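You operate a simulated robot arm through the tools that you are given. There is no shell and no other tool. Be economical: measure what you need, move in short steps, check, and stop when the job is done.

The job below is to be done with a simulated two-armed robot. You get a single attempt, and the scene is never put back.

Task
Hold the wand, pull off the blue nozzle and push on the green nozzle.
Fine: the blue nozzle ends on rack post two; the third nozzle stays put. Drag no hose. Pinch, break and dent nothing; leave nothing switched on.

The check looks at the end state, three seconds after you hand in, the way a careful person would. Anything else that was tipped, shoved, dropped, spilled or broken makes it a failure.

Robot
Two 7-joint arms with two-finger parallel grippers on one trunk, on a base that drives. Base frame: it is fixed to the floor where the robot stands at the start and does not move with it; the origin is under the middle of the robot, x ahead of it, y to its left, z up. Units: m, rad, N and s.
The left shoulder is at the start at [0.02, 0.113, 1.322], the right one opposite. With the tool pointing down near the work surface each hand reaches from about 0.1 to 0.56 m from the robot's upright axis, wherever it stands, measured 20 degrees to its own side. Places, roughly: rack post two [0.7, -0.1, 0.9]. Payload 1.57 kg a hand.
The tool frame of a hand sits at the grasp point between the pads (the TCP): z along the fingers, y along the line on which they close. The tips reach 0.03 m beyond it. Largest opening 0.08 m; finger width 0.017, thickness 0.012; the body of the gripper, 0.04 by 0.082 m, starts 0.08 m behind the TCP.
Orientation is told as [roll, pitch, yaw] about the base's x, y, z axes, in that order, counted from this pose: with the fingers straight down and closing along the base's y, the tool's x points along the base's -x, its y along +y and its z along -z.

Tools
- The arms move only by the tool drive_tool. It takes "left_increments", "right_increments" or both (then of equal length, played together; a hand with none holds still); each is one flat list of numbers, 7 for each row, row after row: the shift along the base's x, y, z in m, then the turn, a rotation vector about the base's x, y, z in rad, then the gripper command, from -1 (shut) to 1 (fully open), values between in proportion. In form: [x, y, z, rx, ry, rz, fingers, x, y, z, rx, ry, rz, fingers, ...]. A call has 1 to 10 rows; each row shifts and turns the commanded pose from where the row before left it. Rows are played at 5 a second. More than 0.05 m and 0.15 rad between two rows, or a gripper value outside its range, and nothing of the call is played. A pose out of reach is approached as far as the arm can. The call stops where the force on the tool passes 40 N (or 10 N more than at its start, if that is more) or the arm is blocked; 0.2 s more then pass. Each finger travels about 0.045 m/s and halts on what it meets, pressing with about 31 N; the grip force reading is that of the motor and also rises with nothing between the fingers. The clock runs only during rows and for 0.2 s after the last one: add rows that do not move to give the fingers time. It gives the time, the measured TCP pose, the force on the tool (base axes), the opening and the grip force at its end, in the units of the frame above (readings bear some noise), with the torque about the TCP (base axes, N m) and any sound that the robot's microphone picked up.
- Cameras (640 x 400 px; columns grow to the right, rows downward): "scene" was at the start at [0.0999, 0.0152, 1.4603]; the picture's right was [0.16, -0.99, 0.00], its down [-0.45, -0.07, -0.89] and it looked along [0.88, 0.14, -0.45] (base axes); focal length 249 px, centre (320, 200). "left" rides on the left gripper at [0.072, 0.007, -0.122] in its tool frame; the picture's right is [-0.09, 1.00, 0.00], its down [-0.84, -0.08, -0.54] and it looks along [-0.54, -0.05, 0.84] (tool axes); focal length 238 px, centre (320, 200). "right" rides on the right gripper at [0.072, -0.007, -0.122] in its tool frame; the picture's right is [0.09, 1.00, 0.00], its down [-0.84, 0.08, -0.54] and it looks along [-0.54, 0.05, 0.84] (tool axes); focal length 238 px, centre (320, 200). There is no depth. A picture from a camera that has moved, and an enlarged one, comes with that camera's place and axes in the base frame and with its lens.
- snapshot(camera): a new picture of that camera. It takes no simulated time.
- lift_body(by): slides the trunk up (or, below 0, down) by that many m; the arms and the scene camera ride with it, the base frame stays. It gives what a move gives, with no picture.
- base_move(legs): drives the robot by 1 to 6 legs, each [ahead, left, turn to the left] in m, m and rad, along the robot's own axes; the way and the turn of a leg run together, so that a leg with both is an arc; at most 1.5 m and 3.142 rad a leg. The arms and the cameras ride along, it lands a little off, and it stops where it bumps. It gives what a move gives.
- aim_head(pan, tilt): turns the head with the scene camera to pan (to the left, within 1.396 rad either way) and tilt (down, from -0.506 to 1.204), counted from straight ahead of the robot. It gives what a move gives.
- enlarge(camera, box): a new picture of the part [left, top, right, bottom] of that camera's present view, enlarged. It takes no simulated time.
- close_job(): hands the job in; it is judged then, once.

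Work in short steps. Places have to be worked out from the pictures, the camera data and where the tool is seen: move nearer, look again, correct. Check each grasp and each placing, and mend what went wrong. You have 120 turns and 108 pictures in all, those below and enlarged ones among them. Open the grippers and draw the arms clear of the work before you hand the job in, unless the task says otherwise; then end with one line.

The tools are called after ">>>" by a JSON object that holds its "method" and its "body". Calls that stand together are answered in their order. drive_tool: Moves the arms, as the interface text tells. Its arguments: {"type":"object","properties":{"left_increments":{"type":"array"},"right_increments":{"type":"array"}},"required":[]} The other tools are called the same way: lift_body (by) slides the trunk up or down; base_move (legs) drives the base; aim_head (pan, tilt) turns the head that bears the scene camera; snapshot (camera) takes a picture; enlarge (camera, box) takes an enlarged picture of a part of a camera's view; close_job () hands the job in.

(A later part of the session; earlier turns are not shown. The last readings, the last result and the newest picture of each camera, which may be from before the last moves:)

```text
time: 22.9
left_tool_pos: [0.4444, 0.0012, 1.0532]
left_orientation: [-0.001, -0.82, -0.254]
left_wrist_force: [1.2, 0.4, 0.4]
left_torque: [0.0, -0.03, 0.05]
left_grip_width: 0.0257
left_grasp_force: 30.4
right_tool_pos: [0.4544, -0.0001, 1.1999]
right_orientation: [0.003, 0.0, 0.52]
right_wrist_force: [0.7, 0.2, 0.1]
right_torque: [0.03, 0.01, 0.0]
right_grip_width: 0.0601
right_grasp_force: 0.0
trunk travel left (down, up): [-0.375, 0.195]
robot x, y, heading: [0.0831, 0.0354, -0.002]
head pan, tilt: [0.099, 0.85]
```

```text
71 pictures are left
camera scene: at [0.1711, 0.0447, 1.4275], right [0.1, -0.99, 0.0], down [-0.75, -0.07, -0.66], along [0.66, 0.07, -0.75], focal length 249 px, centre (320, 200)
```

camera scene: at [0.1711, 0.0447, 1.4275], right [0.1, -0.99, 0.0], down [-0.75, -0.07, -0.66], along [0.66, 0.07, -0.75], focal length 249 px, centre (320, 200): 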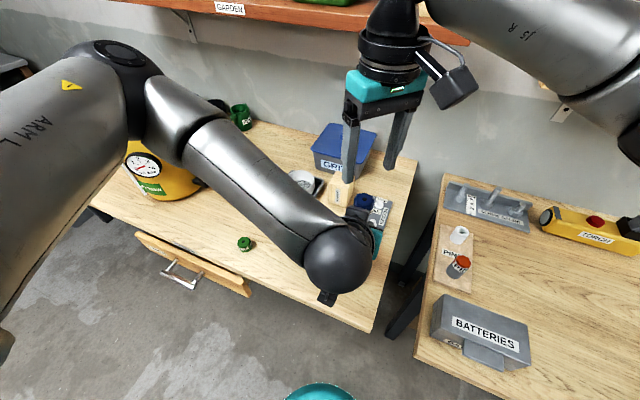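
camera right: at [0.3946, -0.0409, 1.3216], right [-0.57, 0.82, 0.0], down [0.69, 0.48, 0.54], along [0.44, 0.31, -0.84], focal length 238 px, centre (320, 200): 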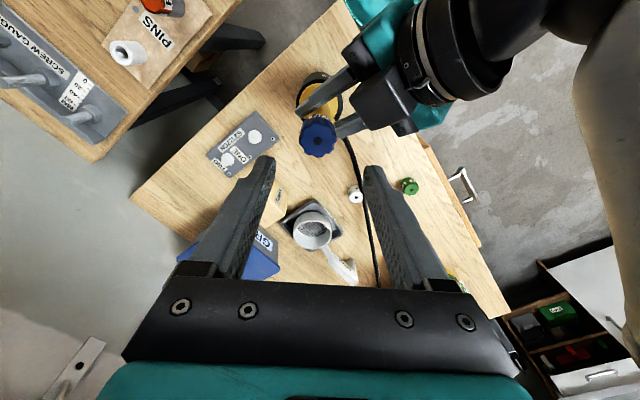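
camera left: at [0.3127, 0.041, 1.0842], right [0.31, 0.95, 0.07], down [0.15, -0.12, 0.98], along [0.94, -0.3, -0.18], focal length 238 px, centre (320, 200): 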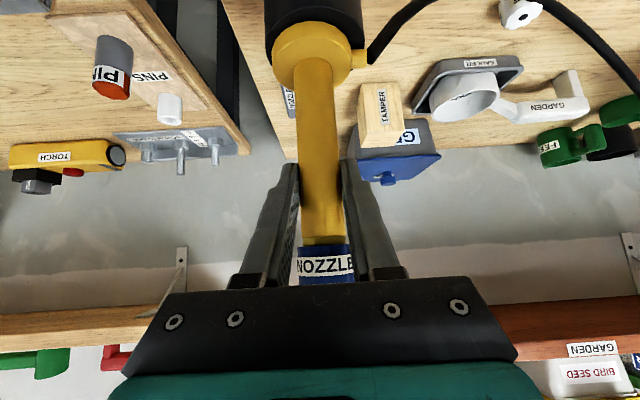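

Nozzle centre reads ~[0.449, -0.002], TCP [0.454, 0] — centered along the closing axis. Descend to TCP z 1.122 (tips ≈1.092).

>>> {"method": "drive_tool", "body": {"right_increments": [-0.001, -0.001, -0.02, 0, 0, 0, 0.5, -0.001, 0, -0.02, 0, 0, 0, 0.5, 0, 0, -0.02, 0, 0, 0, 0.5, 0, 0, -0.018, 0, 0, 0, 0.5]}}

>>> {"method": "snapshot", "body": {"camera": "right"}}

>>> {"method": "snapshot", "body": {"camera": "left"}}

```text
time: 23.9
left_tool_pos: [0.4444, 0.0008, 1.0535]
left_orientation: [-0.001, -0.82, -0.253]
left_wrist_force: [0.5, 0.1, -1.1]
left_torque: [-0.25, -0.21, 0.0]
left_grip_width: 0.0257
left_grasp_force: 31.3
right_tool_pos: [0.4521, -0.0004, 1.1229]
right_orientation: [-0.001, -0.003, 0.52]
right_wrist_force: [-0.3, -0.3, 5.5]
right_torque: [0.15, 0.18, -0.01]
right_grip_width: 0.0594
right_grasp_force: 0.0
trunk travel left (down, up): [-0.375, 0.195]
robot x, y, heading: [0.0825, 0.0357, -0.0]
head pan, tilt: [0.099, 0.85]
```

```text
70 pictures are left
camera right: at [0.3917, -0.0416, 1.2442], right [-0.58, 0.82, 0.0], down [0.69, 0.48, 0.54], along [0.44, 0.31, -0.84], focal length 238 px, centre (320, 200)
```

right: 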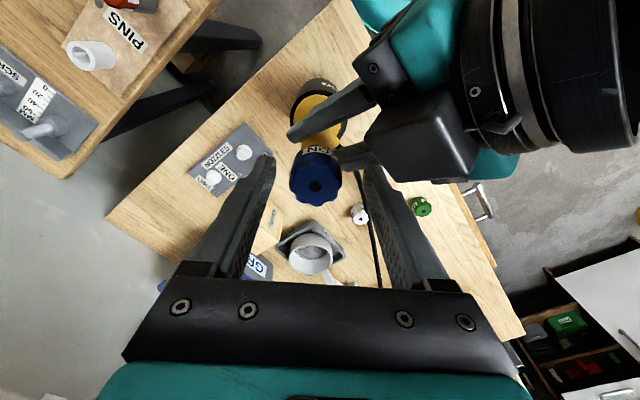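

```text
69 pictures are left
camera left: at [0.3127, 0.0409, 1.0842], right [0.31, 0.95, 0.07], down [0.15, -0.12, 0.98], along [0.94, -0.3, -0.18], focal length 238 px, centre (320, 200)
```

left: 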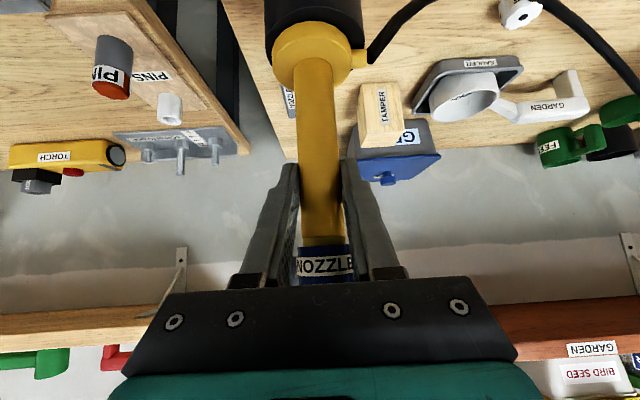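

A 5.5 N touch: the right +y fingertip is grazing the left finger. I rise, reduce the yaw a bit, narrow the opening to ~48 mm, and come down slightly less far.

>>> {"method": "drive_tool", "body": {"right_increments": [0, 0, 0.015, 0, 0, 0, 0.5, 0, 0, 0.015, 0, 0, -0.1, 0.2, -0.001, 0, 0, 0, 0, -0.1, 0.2, 0, 0, 0, 0, 0, 0, 0.2, 0, 0, -0.015, 0, 0, 0, 0.2, 0, 0, -0.01, 0, 0, 0, 0.2]}}

```text
time: 25.3
left_tool_pos: [0.4445, 0.0012, 1.0544]
left_orientation: [0.0, -0.819, -0.252]
left_wrist_force: [0.2, 0.6, 0.4]
left_torque: [0.02, 0.03, 0.0]
left_grip_width: 0.0254
left_grasp_force: 31.1
right_tool_pos: [0.4513, -0.0006, 1.1273]
right_orientation: [0.002, 0.002, 0.318]
right_wrist_force: [0.7, -0.3, -0.2]
right_torque: [0.05, -0.02, 0.01]
right_grip_width: 0.0477
right_grasp_force: 0.1
trunk travel left (down, up): [-0.375, 0.195]
robot x, y, heading: [0.0824, 0.038, -0.002]
head pan, tilt: [0.099, 0.85]
```

No contact now at z 1.127. Go down 4 mm more and close on the nozzle.

>>> {"method": "drive_tool", "body": {"right_increments": [0, 0, -0.004, 0, 0, 0, 0.2, 0, 0, 0, 0, 0, 0, -1, 0, 0, 0, 0, 0, 0, -1, 0, 0, 0, 0, 0, 0, -1, 0, 0, 0, 0, 0, 0, -1]}}

>>> {"method": "snapshot", "body": {"camera": "right"}}

```text
time: 26.5
left_tool_pos: [0.4447, -0.0005, 1.0544]
left_orientation: [-0.001, -0.82, -0.253]
left_wrist_force: [-1.7, 2.1, 1.1]
left_torque: [-0.08, -0.07, -0.02]
left_grip_width: 0.0255
left_grasp_force: 30.3
right_tool_pos: [0.4512, -0.001, 1.1224]
right_orientation: [0.001, 0.001, 0.32]
right_wrist_force: [1.4, -3.0, 0.0]
right_torque: [-0.07, -0.06, 0.01]
right_grip_width: 0.0328
right_grasp_force: 31.4
trunk travel left (down, up): [-0.375, 0.195]
robot x, y, heading: [0.0804, 0.0369, 0.0]
head pan, tilt: [0.099, 0.85]
```

```text
68 pictures are left
camera right: at [0.3849, -0.0293, 1.2449], right [-0.4, 0.92, 0.0], down [0.77, 0.34, 0.54], along [0.5, 0.22, -0.84], focal length 238 px, centre (320, 200)
```

right: 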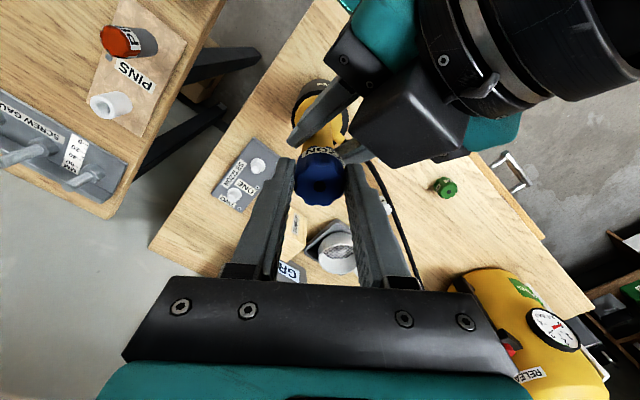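

Nozzle gripped (32.8 mm). Pull straight up in small steps.

>>> {"method": "drive_tool", "body": {"right_increments": [0, 0, 0.004, 0, 0, 0, -1, 0, 0, 0.004, 0, 0, 0, -1, 0, 0, 0.004, 0, 0, 0, -1]}}

```text
time: 27.3
left_tool_pos: [0.4449, 0.0006, 1.0535]
left_orientation: [-0.001, -0.82, -0.252]
left_wrist_force: [-1.4, 2.9, -0.9]
left_torque: [0.1, 0.05, 0.02]
left_grip_width: 0.0255
left_grasp_force: 31.0
right_tool_pos: [0.4521, -0.0002, 1.1362]
right_orientation: [0.002, -0.004, 0.32]
right_wrist_force: [0.6, -2.2, 0.5]
right_torque: [-0.08, -0.03, 0.01]
right_grip_width: 0.0327
right_grasp_force: 31.0
trunk travel left (down, up): [-0.375, 0.195]
robot x, y, heading: [0.0826, 0.0361, 0.006]
head pan, tilt: [0.099, 0.85]
```

The nozzle rose with low force and the left hand stayed put. Continue up slowly and check.

>>> {"method": "drive_tool", "body": {"right_increments": [0, 0, 0.006, 0, 0, 0, -1, 0, 0, 0.008, 0, 0, 0, -1, 0, 0, 0.01, 0, 0, 0, -1, 0, 0, 0.015, 0, 0, 0, -1, 0, 0, 0.02, 0, 0, 0, -1]}}

>>> {"method": "snapshot", "body": {"camera": "left"}}

>>> {"method": "snapshot", "body": {"camera": "right"}}

```text
time: 28.5
left_tool_pos: [0.4456, 0.0004, 1.054]
left_orientation: [-0.002, -0.82, -0.254]
left_wrist_force: [-0.1, 1.4, 0.1]
left_torque: [0.12, 0.07, -0.01]
left_grip_width: 0.0258
left_grasp_force: 30.6
right_tool_pos: [0.4508, -0.0005, 1.1934]
right_orientation: [0.001, 0.001, 0.321]
right_wrist_force: [0.3, -0.8, 0.1]
right_torque: [0.01, -0.02, -0.02]
right_grip_width: 0.0327
right_grasp_force: 31.0
trunk travel left (down, up): [-0.375, 0.195]
robot x, y, heading: [0.0884, 0.0352, -0.0]
head pan, tilt: [0.099, 0.85]
```

```text
67 pictures are left
camera left: at [0.3127, 0.041, 1.0842], right [0.31, 0.95, 0.07], down [0.15, -0.12, 0.98], along [0.94, -0.3, -0.18], focal length 238 px, centre (320, 200)
```

left: 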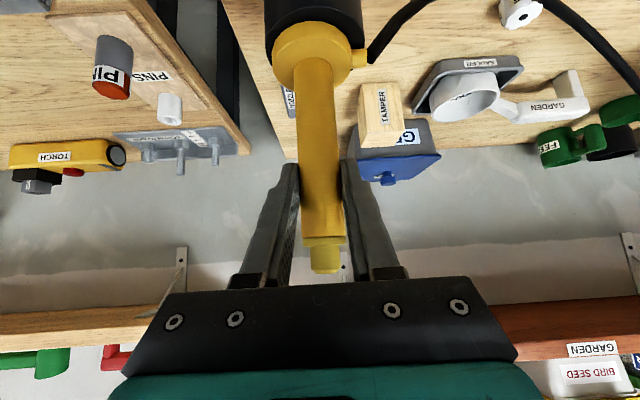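

```text
66 pictures are left
camera right: at [0.3842, -0.0285, 1.316], right [-0.4, 0.92, 0.0], down [0.77, 0.34, 0.54], along [0.5, 0.22, -0.84], focal length 238 px, centre (320, 200)
```

right: 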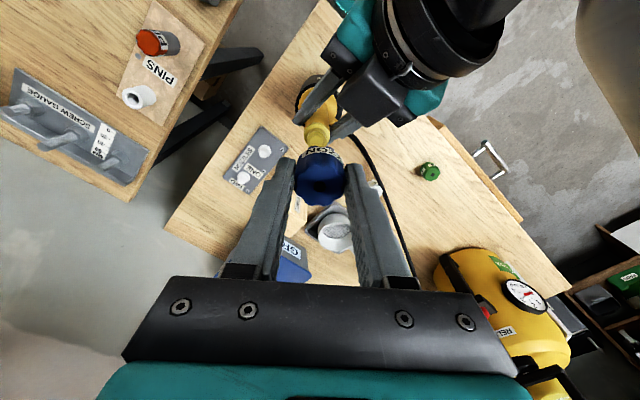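

Blue nozzle is off, the yellow spigot is bare. Now carry it over toward post two at height, testing reach.

>>> {"method": "drive_tool", "body": {"right_increments": [0.03, -0.012, 0, 0, 0, 0, -1, 0.04, -0.016, 0, 0, 0, 0, -1, 0.04, -0.016, -0.02, 0, 0, 0, -1, 0.04, -0.016, -0.03, 0, 0, 0, -1, 0.04, -0.015, -0.03, 0, 0, 0, -1, 0.025, -0.009, -0.03, 0, 0, 0, -1]}}

>>> {"method": "snapshot", "body": {"camera": "right"}}

```text
refused: row 4 steps farther than a row can; nothing moved
```

```text
65 pictures are left
camera right: at [0.3842, -0.0285, 1.316], right [-0.4, 0.92, 0.0], down [0.77, 0.34, 0.54], along [0.5, 0.22, -0.84], focal length 238 px, centre (320, 200)
```

right: 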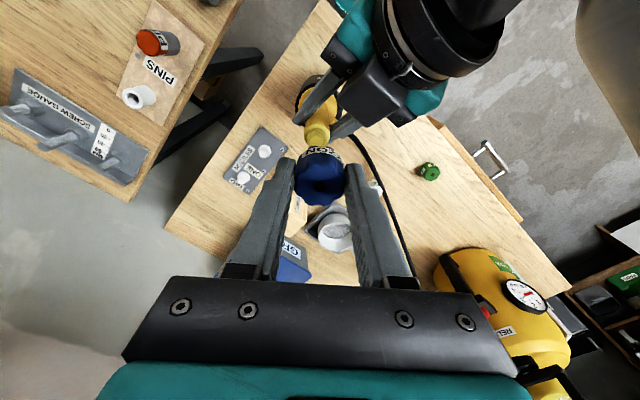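

One step was too long; resend with smaller ones.

>>> {"method": "drive_tool", "body": {"right_increments": [0.03, -0.012, 0, 0, 0, 0, -1, 0.035, -0.014, 0, 0, 0, 0, -1, 0.035, -0.014, -0.02, 0, 0, 0, -1, 0.035, -0.014, -0.02, 0, 0, 0, -1, 0.035, -0.014, -0.02, 0, 0, 0, -1, 0.035, -0.012, -0.025, 0, 0, 0, -1, 0.01, -0.004, -0.03, 0, 0, 0, -1]}}

>>> {"method": "snapshot", "body": {"camera": "right"}}

```text
time: 30.1
left_tool_pos: [0.4446, 0.0002, 1.0542]
left_orientation: [-0.002, -0.822, -0.252]
left_wrist_force: [0.9, 0.3, 0.2]
left_torque: [-0.04, 0.05, 0.02]
left_grip_width: 0.0259
left_grasp_force: 30.8
right_tool_pos: [0.6503, -0.0816, 1.1049]
right_orientation: [-0.001, -0.004, 0.321]
right_wrist_force: [0.2, 0.4, 0.6]
right_torque: [0.01, 0.0, -0.01]
right_grip_width: 0.0327
right_grasp_force: 30.8
right hand out of reach, approached as far as the arm can: row 6, 7
trunk travel left (down, up): [-0.375, 0.195]
robot x, y, heading: [0.0843, 0.0357, 0.001]
head pan, tilt: [0.099, 0.85]
```

```text
64 pictures are left
camera right: at [0.5831, -0.1107, 1.2279], right [-0.4, 0.92, 0.0], down [0.77, 0.34, 0.54], along [0.5, 0.22, -0.84], focal length 238 px, centre (320, 200)
```

right: 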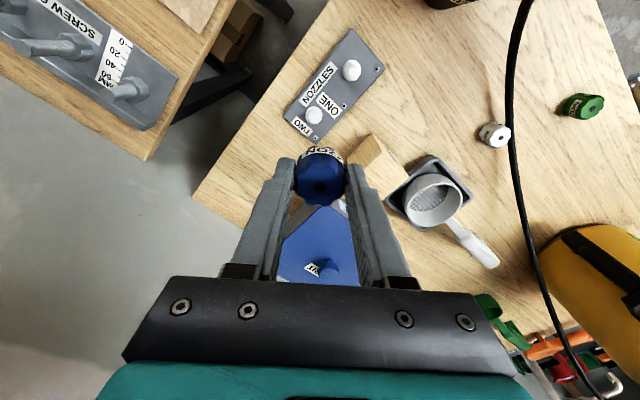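

Post two confirmed at ≈[0.668, -0.086]. It's just out of reach, so I'll release the wand, lift the left hand clear vertically, then lower the trunk for more reach.

>>> {"method": "drive_tool", "body": {"left_increments": [0, 0, 0, 0, 0, 0, 1, 0, 0, 0, 0, 0, 0, 1, 0, 0, 0, 0, 0, 0, 1, 0, 0, 0, 0, 0, 0, 1]}}

>>> {"method": "drive_tool", "body": {"left_increments": [0, 0, 0.02, 0, 0, 0, 1, 0, 0, 0.02, 0, 0, 0, 1, 0, 0, 0.02, 0, 0, 0, 1, 0, 0, 0.02, 0, 0, 0, 1, 0, 0, 0.03, 0, 0, 0, 1, 0, 0, 0.03, 0, 0, 0, 1, 0, 0.04, 0, 0, 0, 0, 1, 0, 0.04, 0, 0, 0, 0, 1, 0, 0.04, 0, 0, 0, 0, 1, 0, 0.04, 0, 0, 0, 0, 1]}}

>>> {"method": "snapshot", "body": {"camera": "scene"}}

```text
time: 31.1
left_tool_pos: [0.4446, -0.0003, 1.0539]
left_orientation: [-0.002, -0.82, -0.254]
left_wrist_force: [-0.3, 0.0, -0.2]
left_torque: [-0.03, 0.01, 0.02]
left_grip_width: 0.0802
left_grasp_force: 0.0
right_tool_pos: [0.6496, -0.0827, 1.1069]
right_orientation: [0.001, -0.004, 0.32]
right_wrist_force: [0.4, -0.2, -0.1]
right_torque: [0.03, -0.02, -0.01]
right_grip_width: 0.0327
right_grasp_force: 31.2
trunk travel left (down, up): [-0.375, 0.195]
robot x, y, heading: [0.0849, 0.0365, 0.001]
head pan, tilt: [0.099, 0.85]
```

```text
time: 33.3
left_tool_pos: [0.4773, 0.1502, 1.1968]
left_orientation: [-0.001, -0.816, -0.253]
left_wrist_force: [-0.1, -0.4, 0.0]
left_torque: [-0.01, 0.02, 0.0]
left_grip_width: 0.0801
left_grasp_force: 0.1
left hand out of reach, approached as far as the arm can: row 8, 9, 10
right_tool_pos: [0.6476, -0.0817, 1.1064]
right_orientation: [-0.001, -0.005, 0.32]
right_wrist_force: [-0.5, 0.1, -0.9]
right_torque: [0.01, -0.01, -0.03]
right_grip_width: 0.0326
right_grasp_force: 31.4
trunk travel left (down, up): [-0.375, 0.195]
robot x, y, heading: [0.0849, 0.04, -0.001]
head pan, tilt: [0.099, 0.85]
```

```text
63 pictures are left
camera scene: at [0.1705, 0.0458, 1.4276], right [0.1, -0.99, 0.0], down [-0.75, -0.08, -0.66], along [0.66, 0.07, -0.75], focal length 249 px, centre (320, 200)
```

scene: 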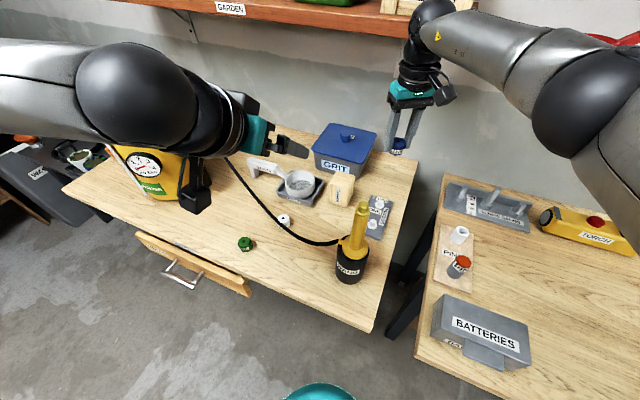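

The wand stands fine. I raise and straighten the left hand so that the trunk can go down without the left arm touching anything.

>>> {"method": "drive_tool", "body": {"left_increments": [0, 0, 0.02, 0.034, 0.13, 0, 1, 0, 0, 0.02, 0.034, 0.13, 0, 1, 0, 0, 0.02, 0.034, 0.13, 0, 1, 0, 0, 0.02, 0.034, 0.13, 0, 1, 0, 0, 0.02, 0.034, 0.13, 0, 1, 0, 0, 0.02, 0.034, 0.13, 0, 1, 0, 0, 0.02, 0, 0, 0, 1]}}

>>> {"method": "snapshot", "body": {"camera": "scene"}}

```text
time: 34.9
left_tool_pos: [0.4768, 0.1511, 1.3382]
left_orientation: [-0.001, -0.013, -0.255]
left_wrist_force: [-0.8, 0.3, 0.0]
left_torque: [0.0, 0.01, 0.01]
left_grip_width: 0.0798
left_grasp_force: 0.1
right_tool_pos: [0.6483, -0.0827, 1.1049]
right_orientation: [0.0, -0.003, 0.32]
right_wrist_force: [0.0, 0.0, 0.1]
right_torque: [-0.04, 0.01, 0.01]
right_grip_width: 0.0324
right_grasp_force: 30.9
trunk travel left (down, up): [-0.375, 0.195]
robot x, y, heading: [0.0822, 0.0372, 0.002]
head pan, tilt: [0.099, 0.85]
```

```text
62 pictures are left
camera scene: at [0.1705, 0.0451, 1.4276], right [0.1, -0.99, 0.0], down [-0.75, -0.08, -0.66], along [0.66, 0.07, -0.75], focal length 249 px, centre (320, 200)
```

scene: 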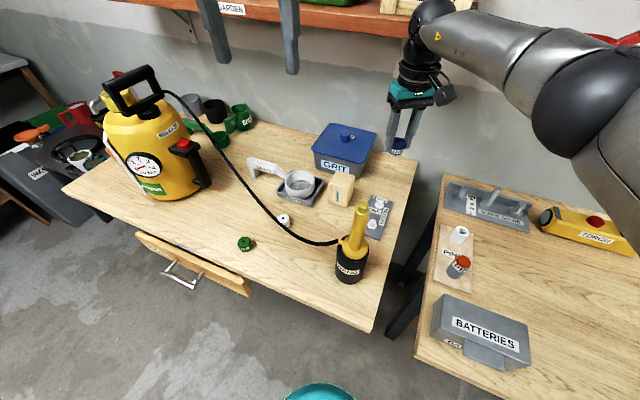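

Left is clear. Lower the trunk by 0.17 m (right nozzle bottom will stay ~4 cm above the post tip).

>>> {"method": "lift_body", "body": {"by": -0.17}}

>>> {"method": "snapshot", "body": {"camera": "right"}}

>>> {"method": "snapshot", "body": {"camera": "scene"}}

```text
time: 36.8
left_tool_pos: [0.4778, 0.1508, 1.1665]
left_orientation: [-0.001, -0.014, -0.255]
left_wrist_force: [-0.7, -0.5, -0.4]
left_torque: [-0.01, -0.01, -0.01]
left_grip_width: 0.0798
left_grasp_force: 0.1
right_tool_pos: [0.6495, -0.0824, 0.9356]
right_orientation: [-0.001, -0.003, 0.32]
right_wrist_force: [-0.9, 0.2, -1.4]
right_torque: [0.0, 0.01, -0.02]
right_grip_width: 0.0328
right_grasp_force: 30.5
trunk travel left (down, up): [-0.205, 0.365]
robot x, y, heading: [0.08, 0.0356, 0.001]
head pan, tilt: [0.099, 0.85]
```

```text
61 pictures are left
camera right: at [0.5828, -0.1109, 1.0583], right [-0.4, 0.92, 0.0], down [0.77, 0.34, 0.54], along [0.5, 0.22, -0.84], focal length 238 px, centre (320, 200)
```

right: 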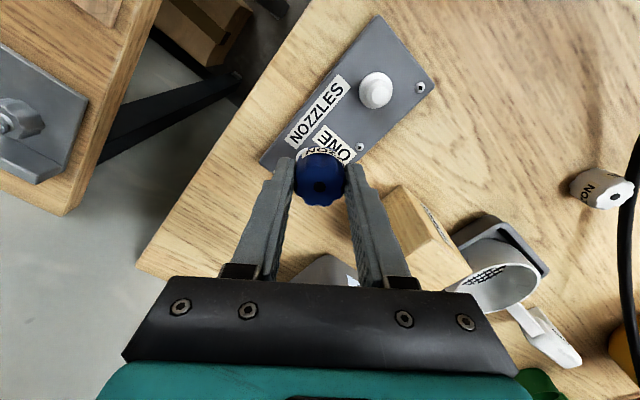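

```text
60 pictures are left
camera scene: at [0.171, 0.045, 1.2576], right [0.1, -0.99, 0.0], down [-0.75, -0.08, -0.66], along [0.66, 0.07, -0.75], focal length 249 px, centre (320, 200)
```

scene: 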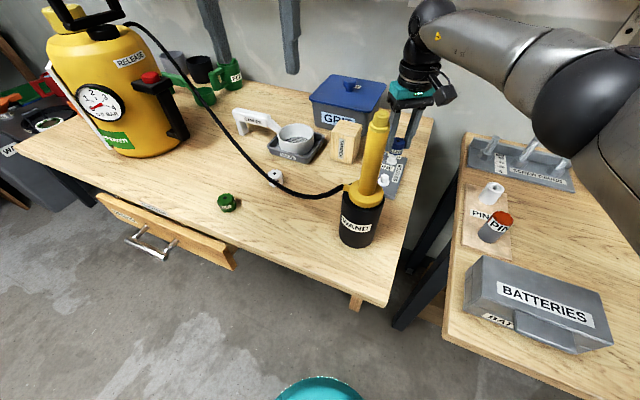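

Reach should be better now. Shift to over post two [0.667, -0.086] and look from the other cameras.

>>> {"method": "drive_tool", "body": {"right_increments": [0.0085, -0.002, 0, 0, 0, 0, -1, 0.009, -0.0015, 0, 0, 0, 0, -1, 0, 0, 0, 0, 0, 0, -1]}}

>>> {"method": "snapshot", "body": {"camera": "left"}}

>>> {"method": "enlarge", "body": {"camera": "scene", "box": [350, 80, 470, 220]}}

>>> {"method": "enlarge", "body": {"camera": "right", "box": [240, 60, 400, 220]}}

```text
time: 37.6
left_tool_pos: [0.4779, 0.1505, 1.1671]
left_orientation: [-0.001, -0.014, -0.254]
left_wrist_force: [0.6, -0.1, 0.6]
left_torque: [0.02, -0.03, -0.03]
left_grip_width: 0.0803
left_grasp_force: 0.1
right_tool_pos: [0.6498, -0.0815, 0.9367]
right_orientation: [0.0, -0.005, 0.319]
right_wrist_force: [0.8, 0.7, -0.5]
right_torque: [0.01, -0.02, 0.0]
right_grip_width: 0.0329
right_grasp_force: 31.1
right hand out of reach, approached as far as the arm can: row 1, 2
trunk travel left (down, up): [-0.205, 0.365]
robot x, y, heading: [0.0821, 0.0398, -0.0]
head pan, tilt: [0.099, 0.85]
```

```text
59 pictures are left
camera left: at [0.4085, 0.1743, 1.2875], right [0.34, 0.94, 0.0], down [0.78, -0.28, 0.55], along [0.52, -0.19, -0.83], focal length 238 px, centre (320, 200)
```

left: 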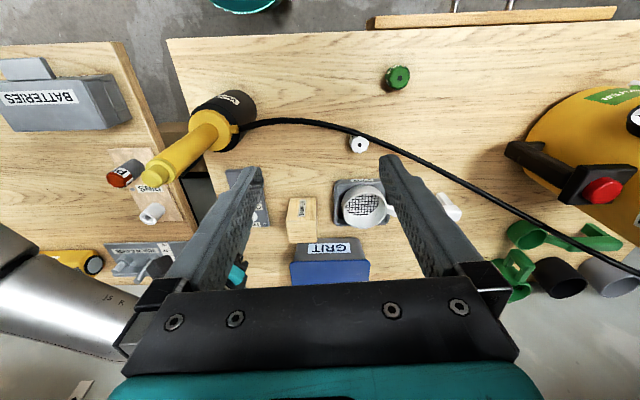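

```text
2.86 times, centred on (410, 150) of scene
camera zoom: at [0.1711, 0.045, 1.2575], right [0.1, -0.99, 0.0], down [-0.75, -0.08, -0.66], along [0.66, 0.07, -0.75], focal length 711 px, centre (63, 343)
```

zoom: 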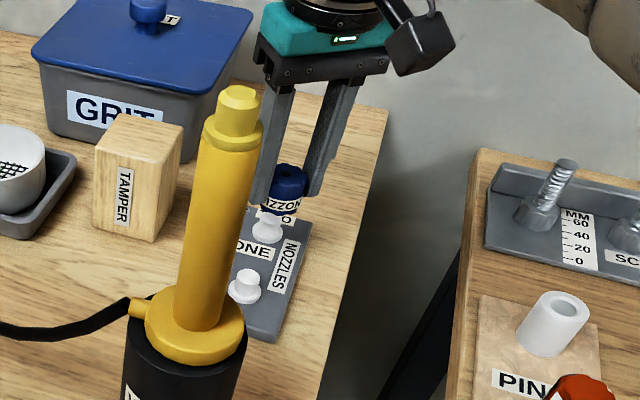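

```text
2.50 times, centred on (320, 140) of right
camera zoom: at [0.5828, -0.1109, 1.0581], right [-0.4, 0.92, 0.0], down [0.77, 0.34, 0.54], along [0.5, 0.22, -0.84], focal length 596 px, centre (320, 350)
```

zoom: 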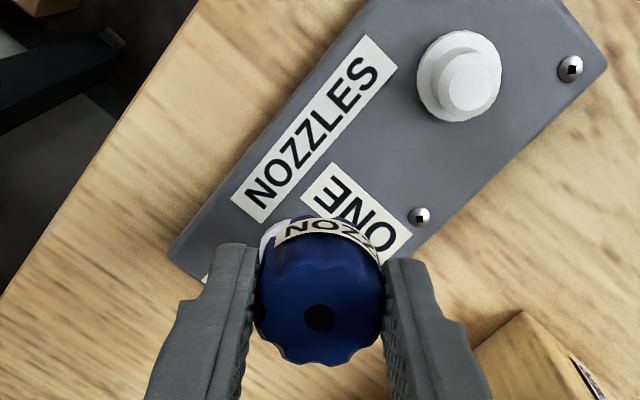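

Still short of reach. Turning the base left brings the right shoulder forward (~5 cm), so I'll raise and pull back the right hand first, then turn.

>>> {"method": "drive_tool", "body": {"right_increments": [0, 0, 0.03, 0, 0, 0, -1, 0, 0, 0.04, 0, 0, 0, -1, -0.02, 0, 0.04, 0, 0, 0, -1, -0.03, 0, 0.03, 0, 0, 0, -1, -0.04, 0, 0.02, 0, 0, 0, -1]}}

>>> {"method": "snapshot", "body": {"camera": "scene"}}

```text
time: 38.8
left_tool_pos: [0.4774, 0.1489, 1.168]
left_orientation: [0.001, -0.014, -0.255]
left_wrist_force: [0.4, 0.6, -0.5]
left_torque: [-0.03, 0.03, -0.01]
left_grip_width: 0.0799
left_grasp_force: 0.0
right_tool_pos: [0.5579, -0.0857, 1.0772]
right_orientation: [-0.001, -0.003, 0.318]
right_wrist_force: [-0.1, 0.6, -0.4]
right_torque: [0.03, 0.0, 0.01]
right_grip_width: 0.0324
right_grasp_force: 30.9
right hand out of reach, approached as far as the arm can: row 2
trunk travel left (down, up): [-0.205, 0.365]
robot x, y, heading: [0.0815, 0.0357, -0.002]
head pan, tilt: [0.099, 0.85]
```

```text
56 pictures are left
camera scene: at [0.1706, 0.0448, 1.2576], right [0.1, -0.99, 0.0], down [-0.75, -0.08, -0.66], along [0.66, 0.07, -0.75], focal length 249 px, centre (320, 200)
```

scene: 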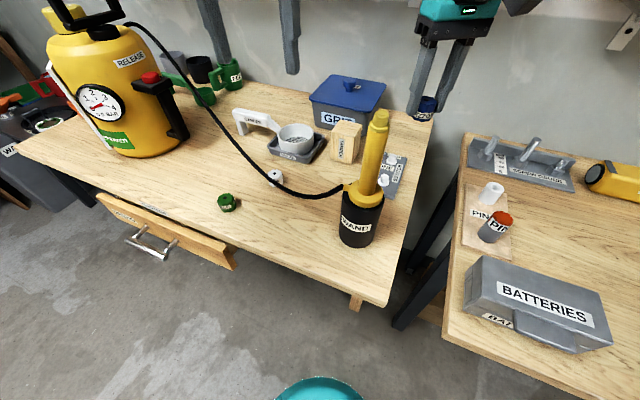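

Arms are high and clear; turn the base 0.4 rad left.

>>> {"method": "base_move", "body": {"legs": [[0, 0, 0.4]]}}

>>> {"method": "snapshot", "body": {"camera": "scene"}}

>>> {"method": "snapshot", "body": {"camera": "right"}}

```text
time: 40.4
left_tool_pos: [0.4024, 0.2947, 1.1677]
left_orientation: [0.0, -0.015, 0.147]
left_wrist_force: [0.0, -0.4, -0.3]
left_torque: [-0.01, 0.01, 0.0]
left_grip_width: 0.0803
left_grasp_force: 0.0
right_tool_pos: [0.5679, 0.1114, 1.0768]
right_orientation: [0.001, -0.005, 0.719]
right_wrist_force: [0.7, -0.4, -0.5]
right_torque: [-0.04, -0.01, -0.01]
right_grip_width: 0.0326
right_grasp_force: 31.0
trunk travel left (down, up): [-0.205, 0.365]
robot x, y, heading: [0.0834, 0.037, 0.4]
head pan, tilt: [0.099, 0.85]
```

```text
55 pictures are left
camera scene: at [0.161, 0.0788, 1.2575], right [0.48, -0.88, 0.0], down [-0.66, -0.36, -0.66], along [0.58, 0.32, -0.75], focal length 249 px, centre (320, 200)
```

scene: 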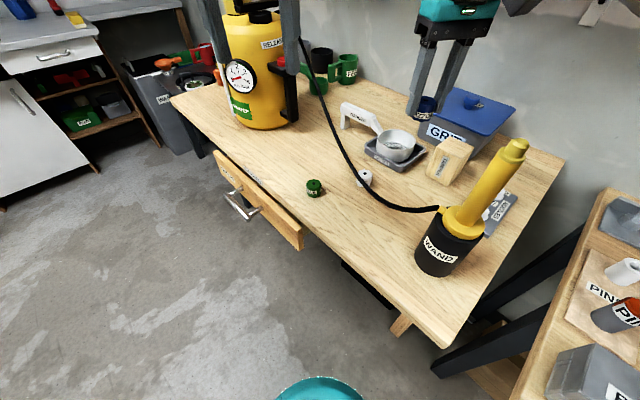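

```text
54 pictures are left
camera right: at [0.5177, 0.0594, 1.1982], right [-0.73, 0.69, 0.0], down [0.58, 0.61, 0.54], along [0.38, 0.39, -0.84], focal length 238 px, centre (320, 200)
```

right: 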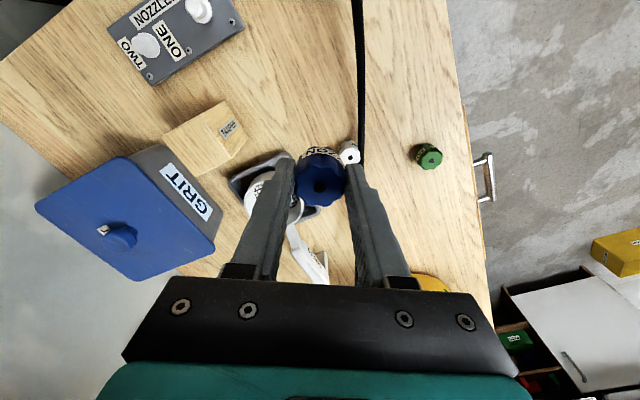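

Now move the right hand back over post two with the yaw brought back to ~0.32.

>>> {"method": "drive_tool", "body": {"right_increments": [0.018, -0.039, 0, 0, 0, -0.08, -1, 0.018, -0.039, 0, 0, 0, -0.08, -1, 0.018, -0.039, 0, 0, 0, -0.08, -1, 0.018, -0.039, 0, 0, 0, -0.08, -1, 0.02, -0.04, 0, 0, 0, -0.08, -1, 0.006, -0.001, -0.04, 0, 0, 0, -1, 0, 0, -0.04, 0, 0, 0, -1, 0, 0, -0.04, 0, 0, 0, -1]}}

>>> {"method": "snapshot", "body": {"camera": "right"}}

>>> {"method": "snapshot", "body": {"camera": "scene"}}

```text
time: 42.2
left_tool_pos: [0.4033, 0.2941, 1.1665]
left_orientation: [-0.001, -0.014, 0.147]
left_wrist_force: [0.3, -0.4, -0.4]
left_torque: [-0.05, 0.01, 0.0]
left_grip_width: 0.0799
left_grasp_force: 0.0
right_tool_pos: [0.6672, -0.0854, 0.9557]
right_orientation: [0.0, -0.003, 0.321]
right_wrist_force: [0.0, -0.1, -0.4]
right_torque: [0.03, -0.01, 0.0]
right_grip_width: 0.0328
right_grasp_force: 31.0
trunk travel left (down, up): [-0.205, 0.365]
robot x, y, heading: [0.0844, 0.0376, 0.405]
head pan, tilt: [0.099, 0.85]
```

```text
53 pictures are left
camera right: at [0.6001, -0.1142, 1.0775], right [-0.4, 0.92, 0.0], down [0.77, 0.34, 0.54], along [0.5, 0.22, -0.84], focal length 238 px, centre (320, 200)
```

right: 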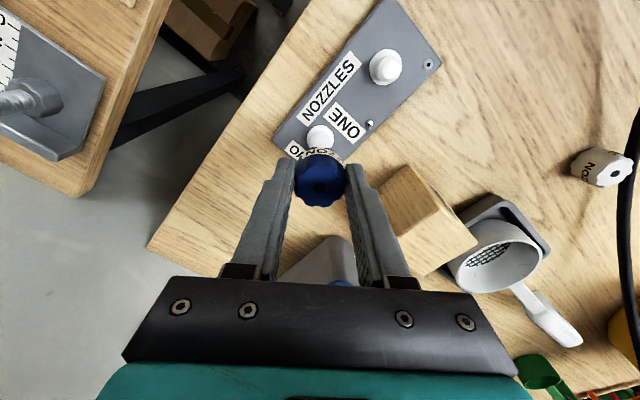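

```text
52 pictures are left
camera scene: at [0.1613, 0.0785, 1.2575], right [0.48, -0.88, 0.0], down [-0.66, -0.36, -0.66], along [0.58, 0.32, -0.75], focal length 249 px, centre (320, 200)
```

scene: 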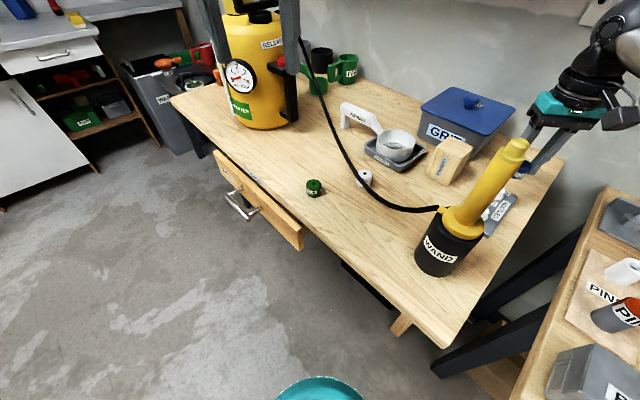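

Reachable now. Refine the post position with enlarged views.

>>> {"method": "enlarge", "body": {"camera": "right", "box": [260, 80, 380, 220]}}

>>> {"method": "enlarge", "body": {"camera": "scene", "box": [460, 110, 580, 240]}}

>>> {"method": "snapshot", "body": {"camera": "left"}}

```text
2.86 times, centred on (320, 150) of right
camera zoom: at [0.6001, -0.1142, 1.0775], right [-0.4, 0.92, 0.0], down [0.77, 0.34, 0.54], along [0.5, 0.22, -0.84], focal length 681 px, centre (320, 343)
```

zoom: 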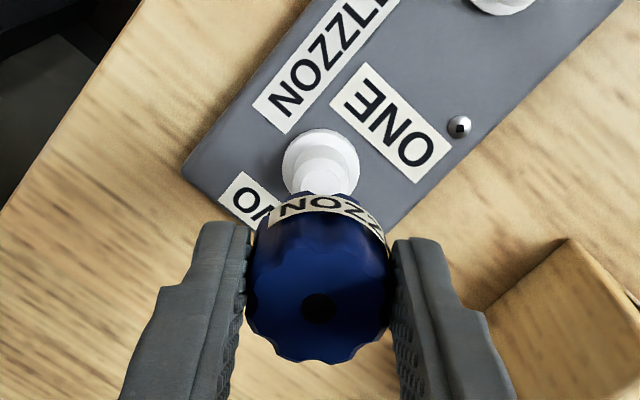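

```text
3.08 times, centred on (520, 175) of scene
camera zoom: at [0.1613, 0.0785, 1.2575], right [0.48, -0.88, 0.0], down [-0.66, -0.36, -0.66], along [0.58, 0.32, -0.75], focal length 765 px, centre (-295, 277)
```

zoom: 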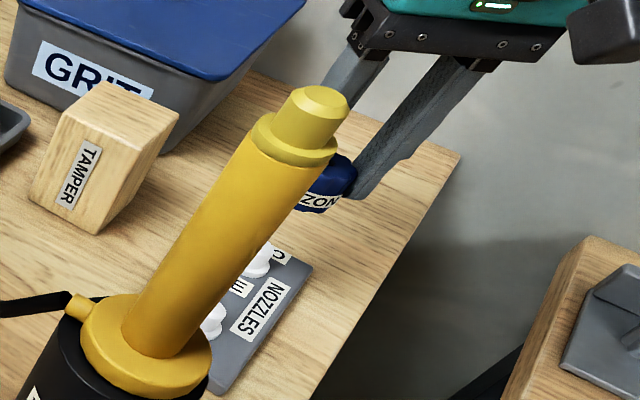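

```text
49 pictures are left
camera left: at [0.3292, 0.2898, 1.2874], right [-0.05, 1.0, 0.0], down [0.83, 0.04, 0.55], along [0.55, 0.03, -0.83], focal length 238 px, centre (320, 200)
```

left: 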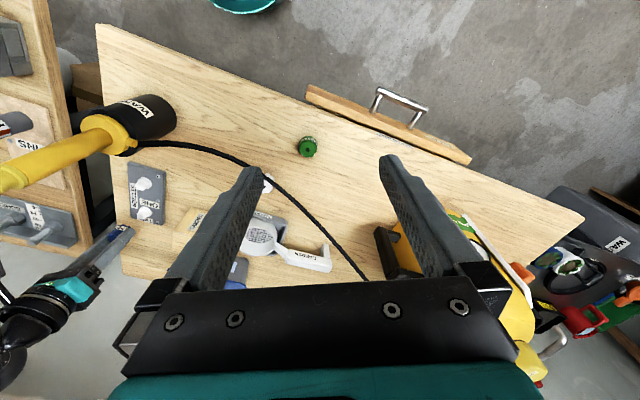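

Lateral alignment is within ~1 mm; along the view direction the post seems at x≈0.669. Shift +2 mm and descend to just above the tip, then compare via the left camera.

>>> {"method": "drive_tool", "body": {"right_increments": [0.002, 0.001, -0.02, 0, 0, 0, -1, 0, 0, -0.02, 0, 0, 0, -1, 0, 0, -0.01, 0, 0, 0, -1]}}

>>> {"method": "enlarge", "body": {"camera": "left", "box": [80, 150, 200, 270]}}

>>> {"method": "enlarge", "body": {"camera": "right", "box": [260, 80, 380, 220]}}

```text
time: 43.0
left_tool_pos: [0.4023, 0.2943, 1.167]
left_orientation: [0.0, -0.015, 0.146]
left_wrist_force: [0.1, -0.5, 0.1]
left_torque: [-0.01, -0.03, -0.02]
left_grip_width: 0.0798
left_grasp_force: 0.0
right_tool_pos: [0.6679, -0.0847, 0.9049]
right_orientation: [-0.002, -0.003, 0.32]
right_wrist_force: [-0.4, -0.1, -0.6]
right_torque: [0.0, 0.01, -0.01]
right_grip_width: 0.0327
right_grasp_force: 30.8
trunk travel left (down, up): [-0.205, 0.365]
robot x, y, heading: [0.084, 0.0364, 0.403]
head pan, tilt: [0.099, 0.85]
```

```text
3.33 times, centred on (140, 210) of left
camera zoom: at [0.3288, 0.2899, 1.2875], right [-0.05, 1.0, 0.0], down [0.83, 0.04, 0.55], along [0.55, 0.03, -0.83], focal length 794 px, centre (920, 167)
```

zoom: 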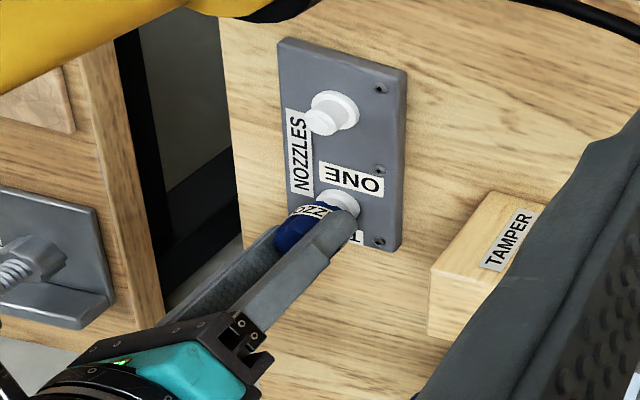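

```text
2.86 times, centred on (320, 150) of right
camera zoom: at [0.6014, -0.1128, 1.0278], right [-0.4, 0.92, 0.0], down [0.77, 0.34, 0.54], along [0.5, 0.22, -0.84], focal length 681 px, centre (320, 343)
```

zoom: 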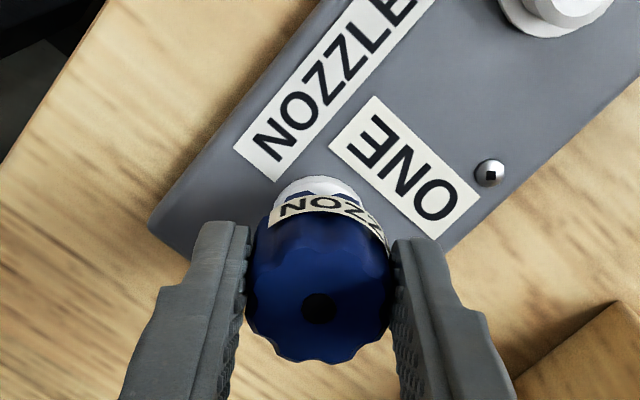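

Both views show the nozzle axis in line with post two. Descend gently in small steps, watching force.

>>> {"method": "drive_tool", "body": {"right_increments": [0, 0, -0.004, 0, 0, 0, -1, 0, 0, -0.004, 0, 0, 0, -1, 0, 0, -0.004, 0, 0, 0, -1]}}

>>> {"method": "enlarge", "body": {"camera": "right", "box": [260, 80, 380, 220]}}

```text
time: 43.8
left_tool_pos: [0.4021, 0.2939, 1.1659]
left_orientation: [0.002, -0.013, 0.147]
left_wrist_force: [0.0, 0.1, 0.3]
left_torque: [0.0, -0.05, 0.02]
left_grip_width: 0.08
left_grasp_force: 0.1
right_tool_pos: [0.6673, -0.0848, 0.8942]
right_orientation: [-0.001, -0.001, 0.318]
right_wrist_force: [-3.1, -1.7, 2.1]
right_torque: [-0.04, 0.11, 0.01]
right_grip_width: 0.0326
right_grasp_force: 31.2
trunk travel left (down, up): [-0.205, 0.365]
robot x, y, heading: [0.0852, 0.0373, 0.398]
head pan, tilt: [0.099, 0.85]
```

```text
2.86 times, centred on (320, 150) of right
camera zoom: at [0.601, -0.1132, 1.0163], right [-0.4, 0.92, 0.0], down [0.77, 0.34, 0.54], along [0.5, 0.22, -0.84], focal length 681 px, centre (320, 343)
```

zoom: 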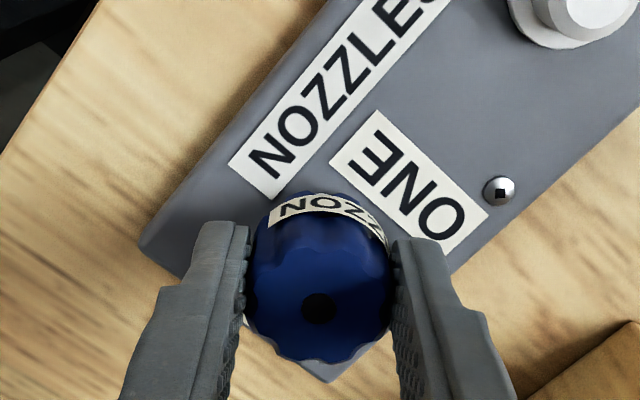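

The chamfer pushes the tool toward (-x,-y): post is slightly that way. Shift -2.5/-1.4 mm and continue down.

>>> {"method": "drive_tool", "body": {"right_increments": [-0.0025, -0.0014, 0, 0, 0, 0, -1, 0, 0, -0.003, 0, 0, 0, -1, 0, 0, -0.003, 0, 0, 0, -1]}}

```text
time: 44.6
left_tool_pos: [0.4015, 0.2955, 1.1674]
left_orientation: [-0.002, -0.017, 0.147]
left_wrist_force: [0.6, -0.1, -0.1]
left_torque: [-0.03, -0.03, -0.03]
left_grip_width: 0.0803
left_grasp_force: 0.2
right_tool_pos: [0.6658, -0.0848, 0.8917]
right_orientation: [0.001, -0.011, 0.319]
right_wrist_force: [2.5, -0.6, 23.9]
right_torque: [-0.02, -0.08, 0.01]
right_grip_width: 0.0328
right_grasp_force: 30.6
trunk travel left (down, up): [-0.205, 0.365]
robot x, y, heading: [0.0844, 0.0383, 0.402]
head pan, tilt: [0.099, 0.85]
```

24 N upward: likely resting on the post tip. Ease up 5 mm to unload and look from the left.

>>> {"method": "drive_tool", "body": {"right_increments": [0, 0, 0.006, 0, 0, 0, -1, 0, 0, 0, 0, 0, 0, -1]}}

>>> {"method": "enlarge", "body": {"camera": "left", "box": [100, 170, 180, 240]}}

```text
time: 45.2
left_tool_pos: [0.4031, 0.296, 1.1661]
left_orientation: [0.001, -0.013, 0.146]
left_wrist_force: [-0.8, 0.0, -0.1]
left_torque: [-0.02, 0.04, -0.01]
left_grip_width: 0.0796
left_grasp_force: 0.1
right_tool_pos: [0.6649, -0.0846, 0.8929]
right_orientation: [-0.001, 0.002, 0.321]
right_wrist_force: [3.2, 2.9, -1.6]
right_torque: [0.09, -0.16, -0.01]
right_grip_width: 0.0327
right_grasp_force: 31.0
trunk travel left (down, up): [-0.205, 0.365]
robot x, y, heading: [0.083, 0.0377, 0.398]
head pan, tilt: [0.099, 0.85]
```

```text
5.71 times, centred on (140, 205) of left
camera zoom: at [0.3293, 0.2903, 1.2872], right [-0.05, 1.0, 0.0], down [0.83, 0.04, 0.55], along [0.55, 0.03, -0.83], focal length 1362 px, centre (1349, 171)
```

zoom: 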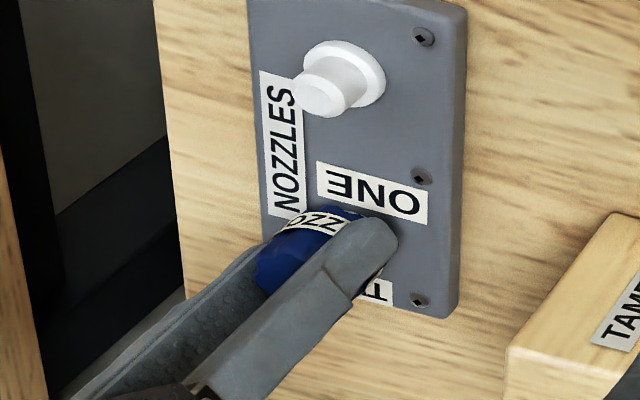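

Side forces with no downward load mean the nozzle is already captured on the post. I centre it (+1.2/+0.7 mm) and push on gently.

>>> {"method": "drive_tool", "body": {"right_increments": [0.0012, 0.0007, 0, 0, 0, 0, -1, 0, 0, -0.003, 0, 0, 0, -1, 0, 0, -0.003, 0, 0, 0, -1]}}

```text
time: 46.0
left_tool_pos: [0.4008, 0.2948, 1.1672]
left_orientation: [0.0, -0.017, 0.145]
left_wrist_force: [-0.4, -0.1, -0.1]
left_torque: [0.0, -0.02, 0.0]
left_grip_width: 0.08
left_grasp_force: 0.0
right_tool_pos: [0.6662, -0.0868, 0.8923]
right_orientation: [0.0, -0.009, 0.317]
right_wrist_force: [-5.2, -4.2, 22.2]
right_torque: [-0.11, 0.2, 0.03]
right_grip_width: 0.0328
right_grasp_force: 30.3
trunk travel left (down, up): [-0.205, 0.365]
robot x, y, heading: [0.0872, 0.0338, 0.401]
head pan, tilt: [0.099, 0.85]
```

Working back from post one in the left view: flange at z≈0.856, tip 0.870, so TCP ≈0.890 means seated — matching the hard stop at 0.892. Unload and open to inspect.

>>> {"method": "drive_tool", "body": {"right_increments": [-0.001, -0.0005, 0.003, 0, 0, 0, -1, 0, 0, 0, 0, 0, 0, -0.05, 0, 0, 0, 0, 0, 0, 0.1, 0, 0, 0, 0, 0, 0, 0.1]}}

>>> {"method": "drive_tool", "body": {"right_increments": [0, 0, 0.02, 0, 0, 0, 0.1, 0, 0, 0.03, 0, 0, 0, 0.1, 0, 0, 0.04, 0, 0, 0, 0.1]}}

>>> {"method": "enlarge", "body": {"camera": "left", "box": [100, 170, 180, 240]}}

>>> {"method": "enlarge", "body": {"camera": "right", "box": [240, 60, 400, 220]}}

```text
time: 47.0
left_tool_pos: [0.4027, 0.2949, 1.1674]
left_orientation: [0.001, -0.013, 0.146]
left_wrist_force: [-0.4, 0.5, -0.5]
left_torque: [-0.04, 0.02, -0.01]
left_grip_width: 0.0801
left_grasp_force: 0.1
right_tool_pos: [0.6645, -0.0872, 0.8903]
right_orientation: [0.0, -0.002, 0.32]
right_wrist_force: [-0.7, 0.0, -0.3]
right_torque: [0.0, 0.0, 0.0]
right_grip_width: 0.0439
right_grasp_force: 0.0
trunk travel left (down, up): [-0.205, 0.365]
robot x, y, heading: [0.0816, 0.0384, 0.396]
head pan, tilt: [0.099, 0.85]
```

```text
time: 47.8
left_tool_pos: [0.4019, 0.2943, 1.1671]
left_orientation: [0.0, -0.013, 0.147]
left_wrist_force: [-0.4, 1.0, 0.5]
left_torque: [-0.02, 0.03, -0.02]
left_grip_width: 0.0801
left_grasp_force: 0.0
right_tool_pos: [0.6647, -0.086, 0.9826]
right_orientation: [0.0, -0.003, 0.32]
right_wrist_force: [0.5, 0.3, 0.5]
right_torque: [0.0, 0.01, -0.03]
right_grip_width: 0.0439
right_grasp_force: 0.0
trunk travel left (down, up): [-0.205, 0.365]
robot x, y, heading: [0.0815, 0.0343, 0.401]
head pan, tilt: [0.099, 0.85]
```

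```text
5.71 times, centred on (140, 205) of left
camera zoom: at [0.3287, 0.2901, 1.2875], right [-0.05, 1.0, 0.0], down [0.83, 0.04, 0.55], along [0.55, 0.03, -0.83], focal length 1362 px, centre (1349, 171)
```

zoom: 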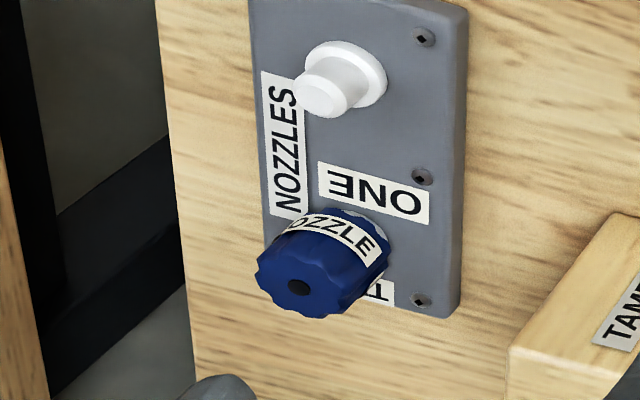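

```text
2.50 times, centred on (320, 140) of right
camera zoom: at [0.5986, -0.1143, 1.1038], right [-0.4, 0.92, 0.0], down [0.77, 0.34, 0.54], along [0.5, 0.22, -0.84], focal length 596 px, centre (320, 350)
```

zoom: 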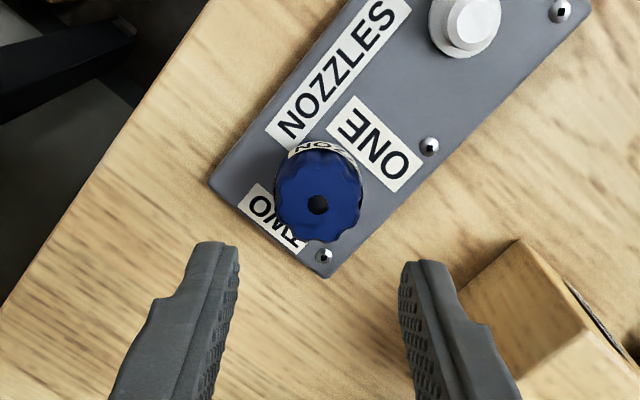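

The blue nozzle stands seated on post two. Now raise and retract the right hand, then turn the base back.

>>> {"method": "drive_tool", "body": {"right_increments": [0, 0, 0.04, 0, 0, 0, 0.5, -0.02, 0, 0.04, 0, 0, 0, 1, -0.04, 0, 0.03, 0, 0, 0, 1, -0.04, 0, 0.01, 0, 0, 0, 1]}}

>>> {"method": "lift_body", "body": {"by": 0.1}}

>>> {"method": "base_move", "body": {"legs": [[0, 0, -0.4]]}}

>>> {"method": "snapshot", "body": {"camera": "scene"}}

```text
time: 48.8
left_tool_pos: [0.4025, 0.2946, 1.1667]
left_orientation: [-0.001, -0.013, 0.147]
left_wrist_force: [-0.1, -0.2, 0.3]
left_torque: [0.0, 0.01, -0.01]
left_grip_width: 0.08
left_grasp_force: 0.0
right_tool_pos: [0.5659, -0.0861, 1.1025]
right_orientation: [0.0, -0.001, 0.318]
right_wrist_force: [0.8, 1.0, -0.4]
right_torque: [0.02, -0.03, 0.02]
right_grip_width: 0.0799
right_grasp_force: 0.1
trunk travel left (down, up): [-0.205, 0.365]
robot x, y, heading: [0.0844, 0.035, 0.401]
head pan, tilt: [0.099, 0.85]
```

```text
time: 50.1
left_tool_pos: [0.402, 0.2944, 1.266]
left_orientation: [-0.001, -0.013, 0.148]
left_wrist_force: [0.1, -0.2, 0.9]
left_torque: [0.02, -0.01, 0.03]
left_grip_width: 0.0798
left_grasp_force: 0.0
right_tool_pos: [0.566, -0.0865, 1.2017]
right_orientation: [-0.001, -0.003, 0.319]
right_wrist_force: [0.1, 0.6, 0.3]
right_torque: [-0.02, 0.02, 0.01]
right_grip_width: 0.0801
right_grasp_force: 0.0
trunk travel left (down, up): [-0.305, 0.265]
robot x, y, heading: [0.0833, 0.0364, 0.404]
head pan, tilt: [0.099, 0.85]
```

```text
time: 51.7
left_tool_pos: [0.478, 0.1488, 1.2674]
left_orientation: [0.0, -0.014, -0.257]
left_wrist_force: [0.3, 0.1, 0.8]
left_torque: [0.01, -0.01, -0.01]
left_grip_width: 0.08
left_grasp_force: 0.0
right_tool_pos: [0.4798, -0.267, 1.2015]
right_orientation: [0.0, -0.004, -0.082]
right_wrist_force: [-0.3, -0.6, -0.5]
right_torque: [0.01, 0.01, -0.02]
right_grip_width: 0.0801
right_grasp_force: 0.0
trunk travel left (down, up): [-0.305, 0.265]
robot x, y, heading: [0.0861, 0.0397, -0.003]
head pan, tilt: [0.099, 0.85]
```

```text
42 pictures are left
camera scene: at [0.1711, 0.0445, 1.3575], right [0.1, -1.0, 0.0], down [-0.75, -0.07, -0.66], along [0.66, 0.06, -0.75], focal length 249 px, centre (320, 200)
```

scene: 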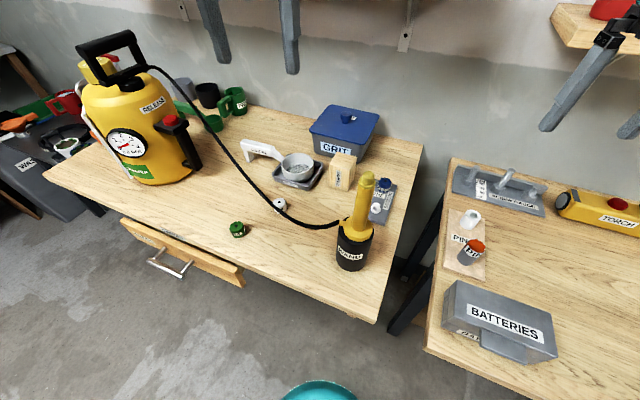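

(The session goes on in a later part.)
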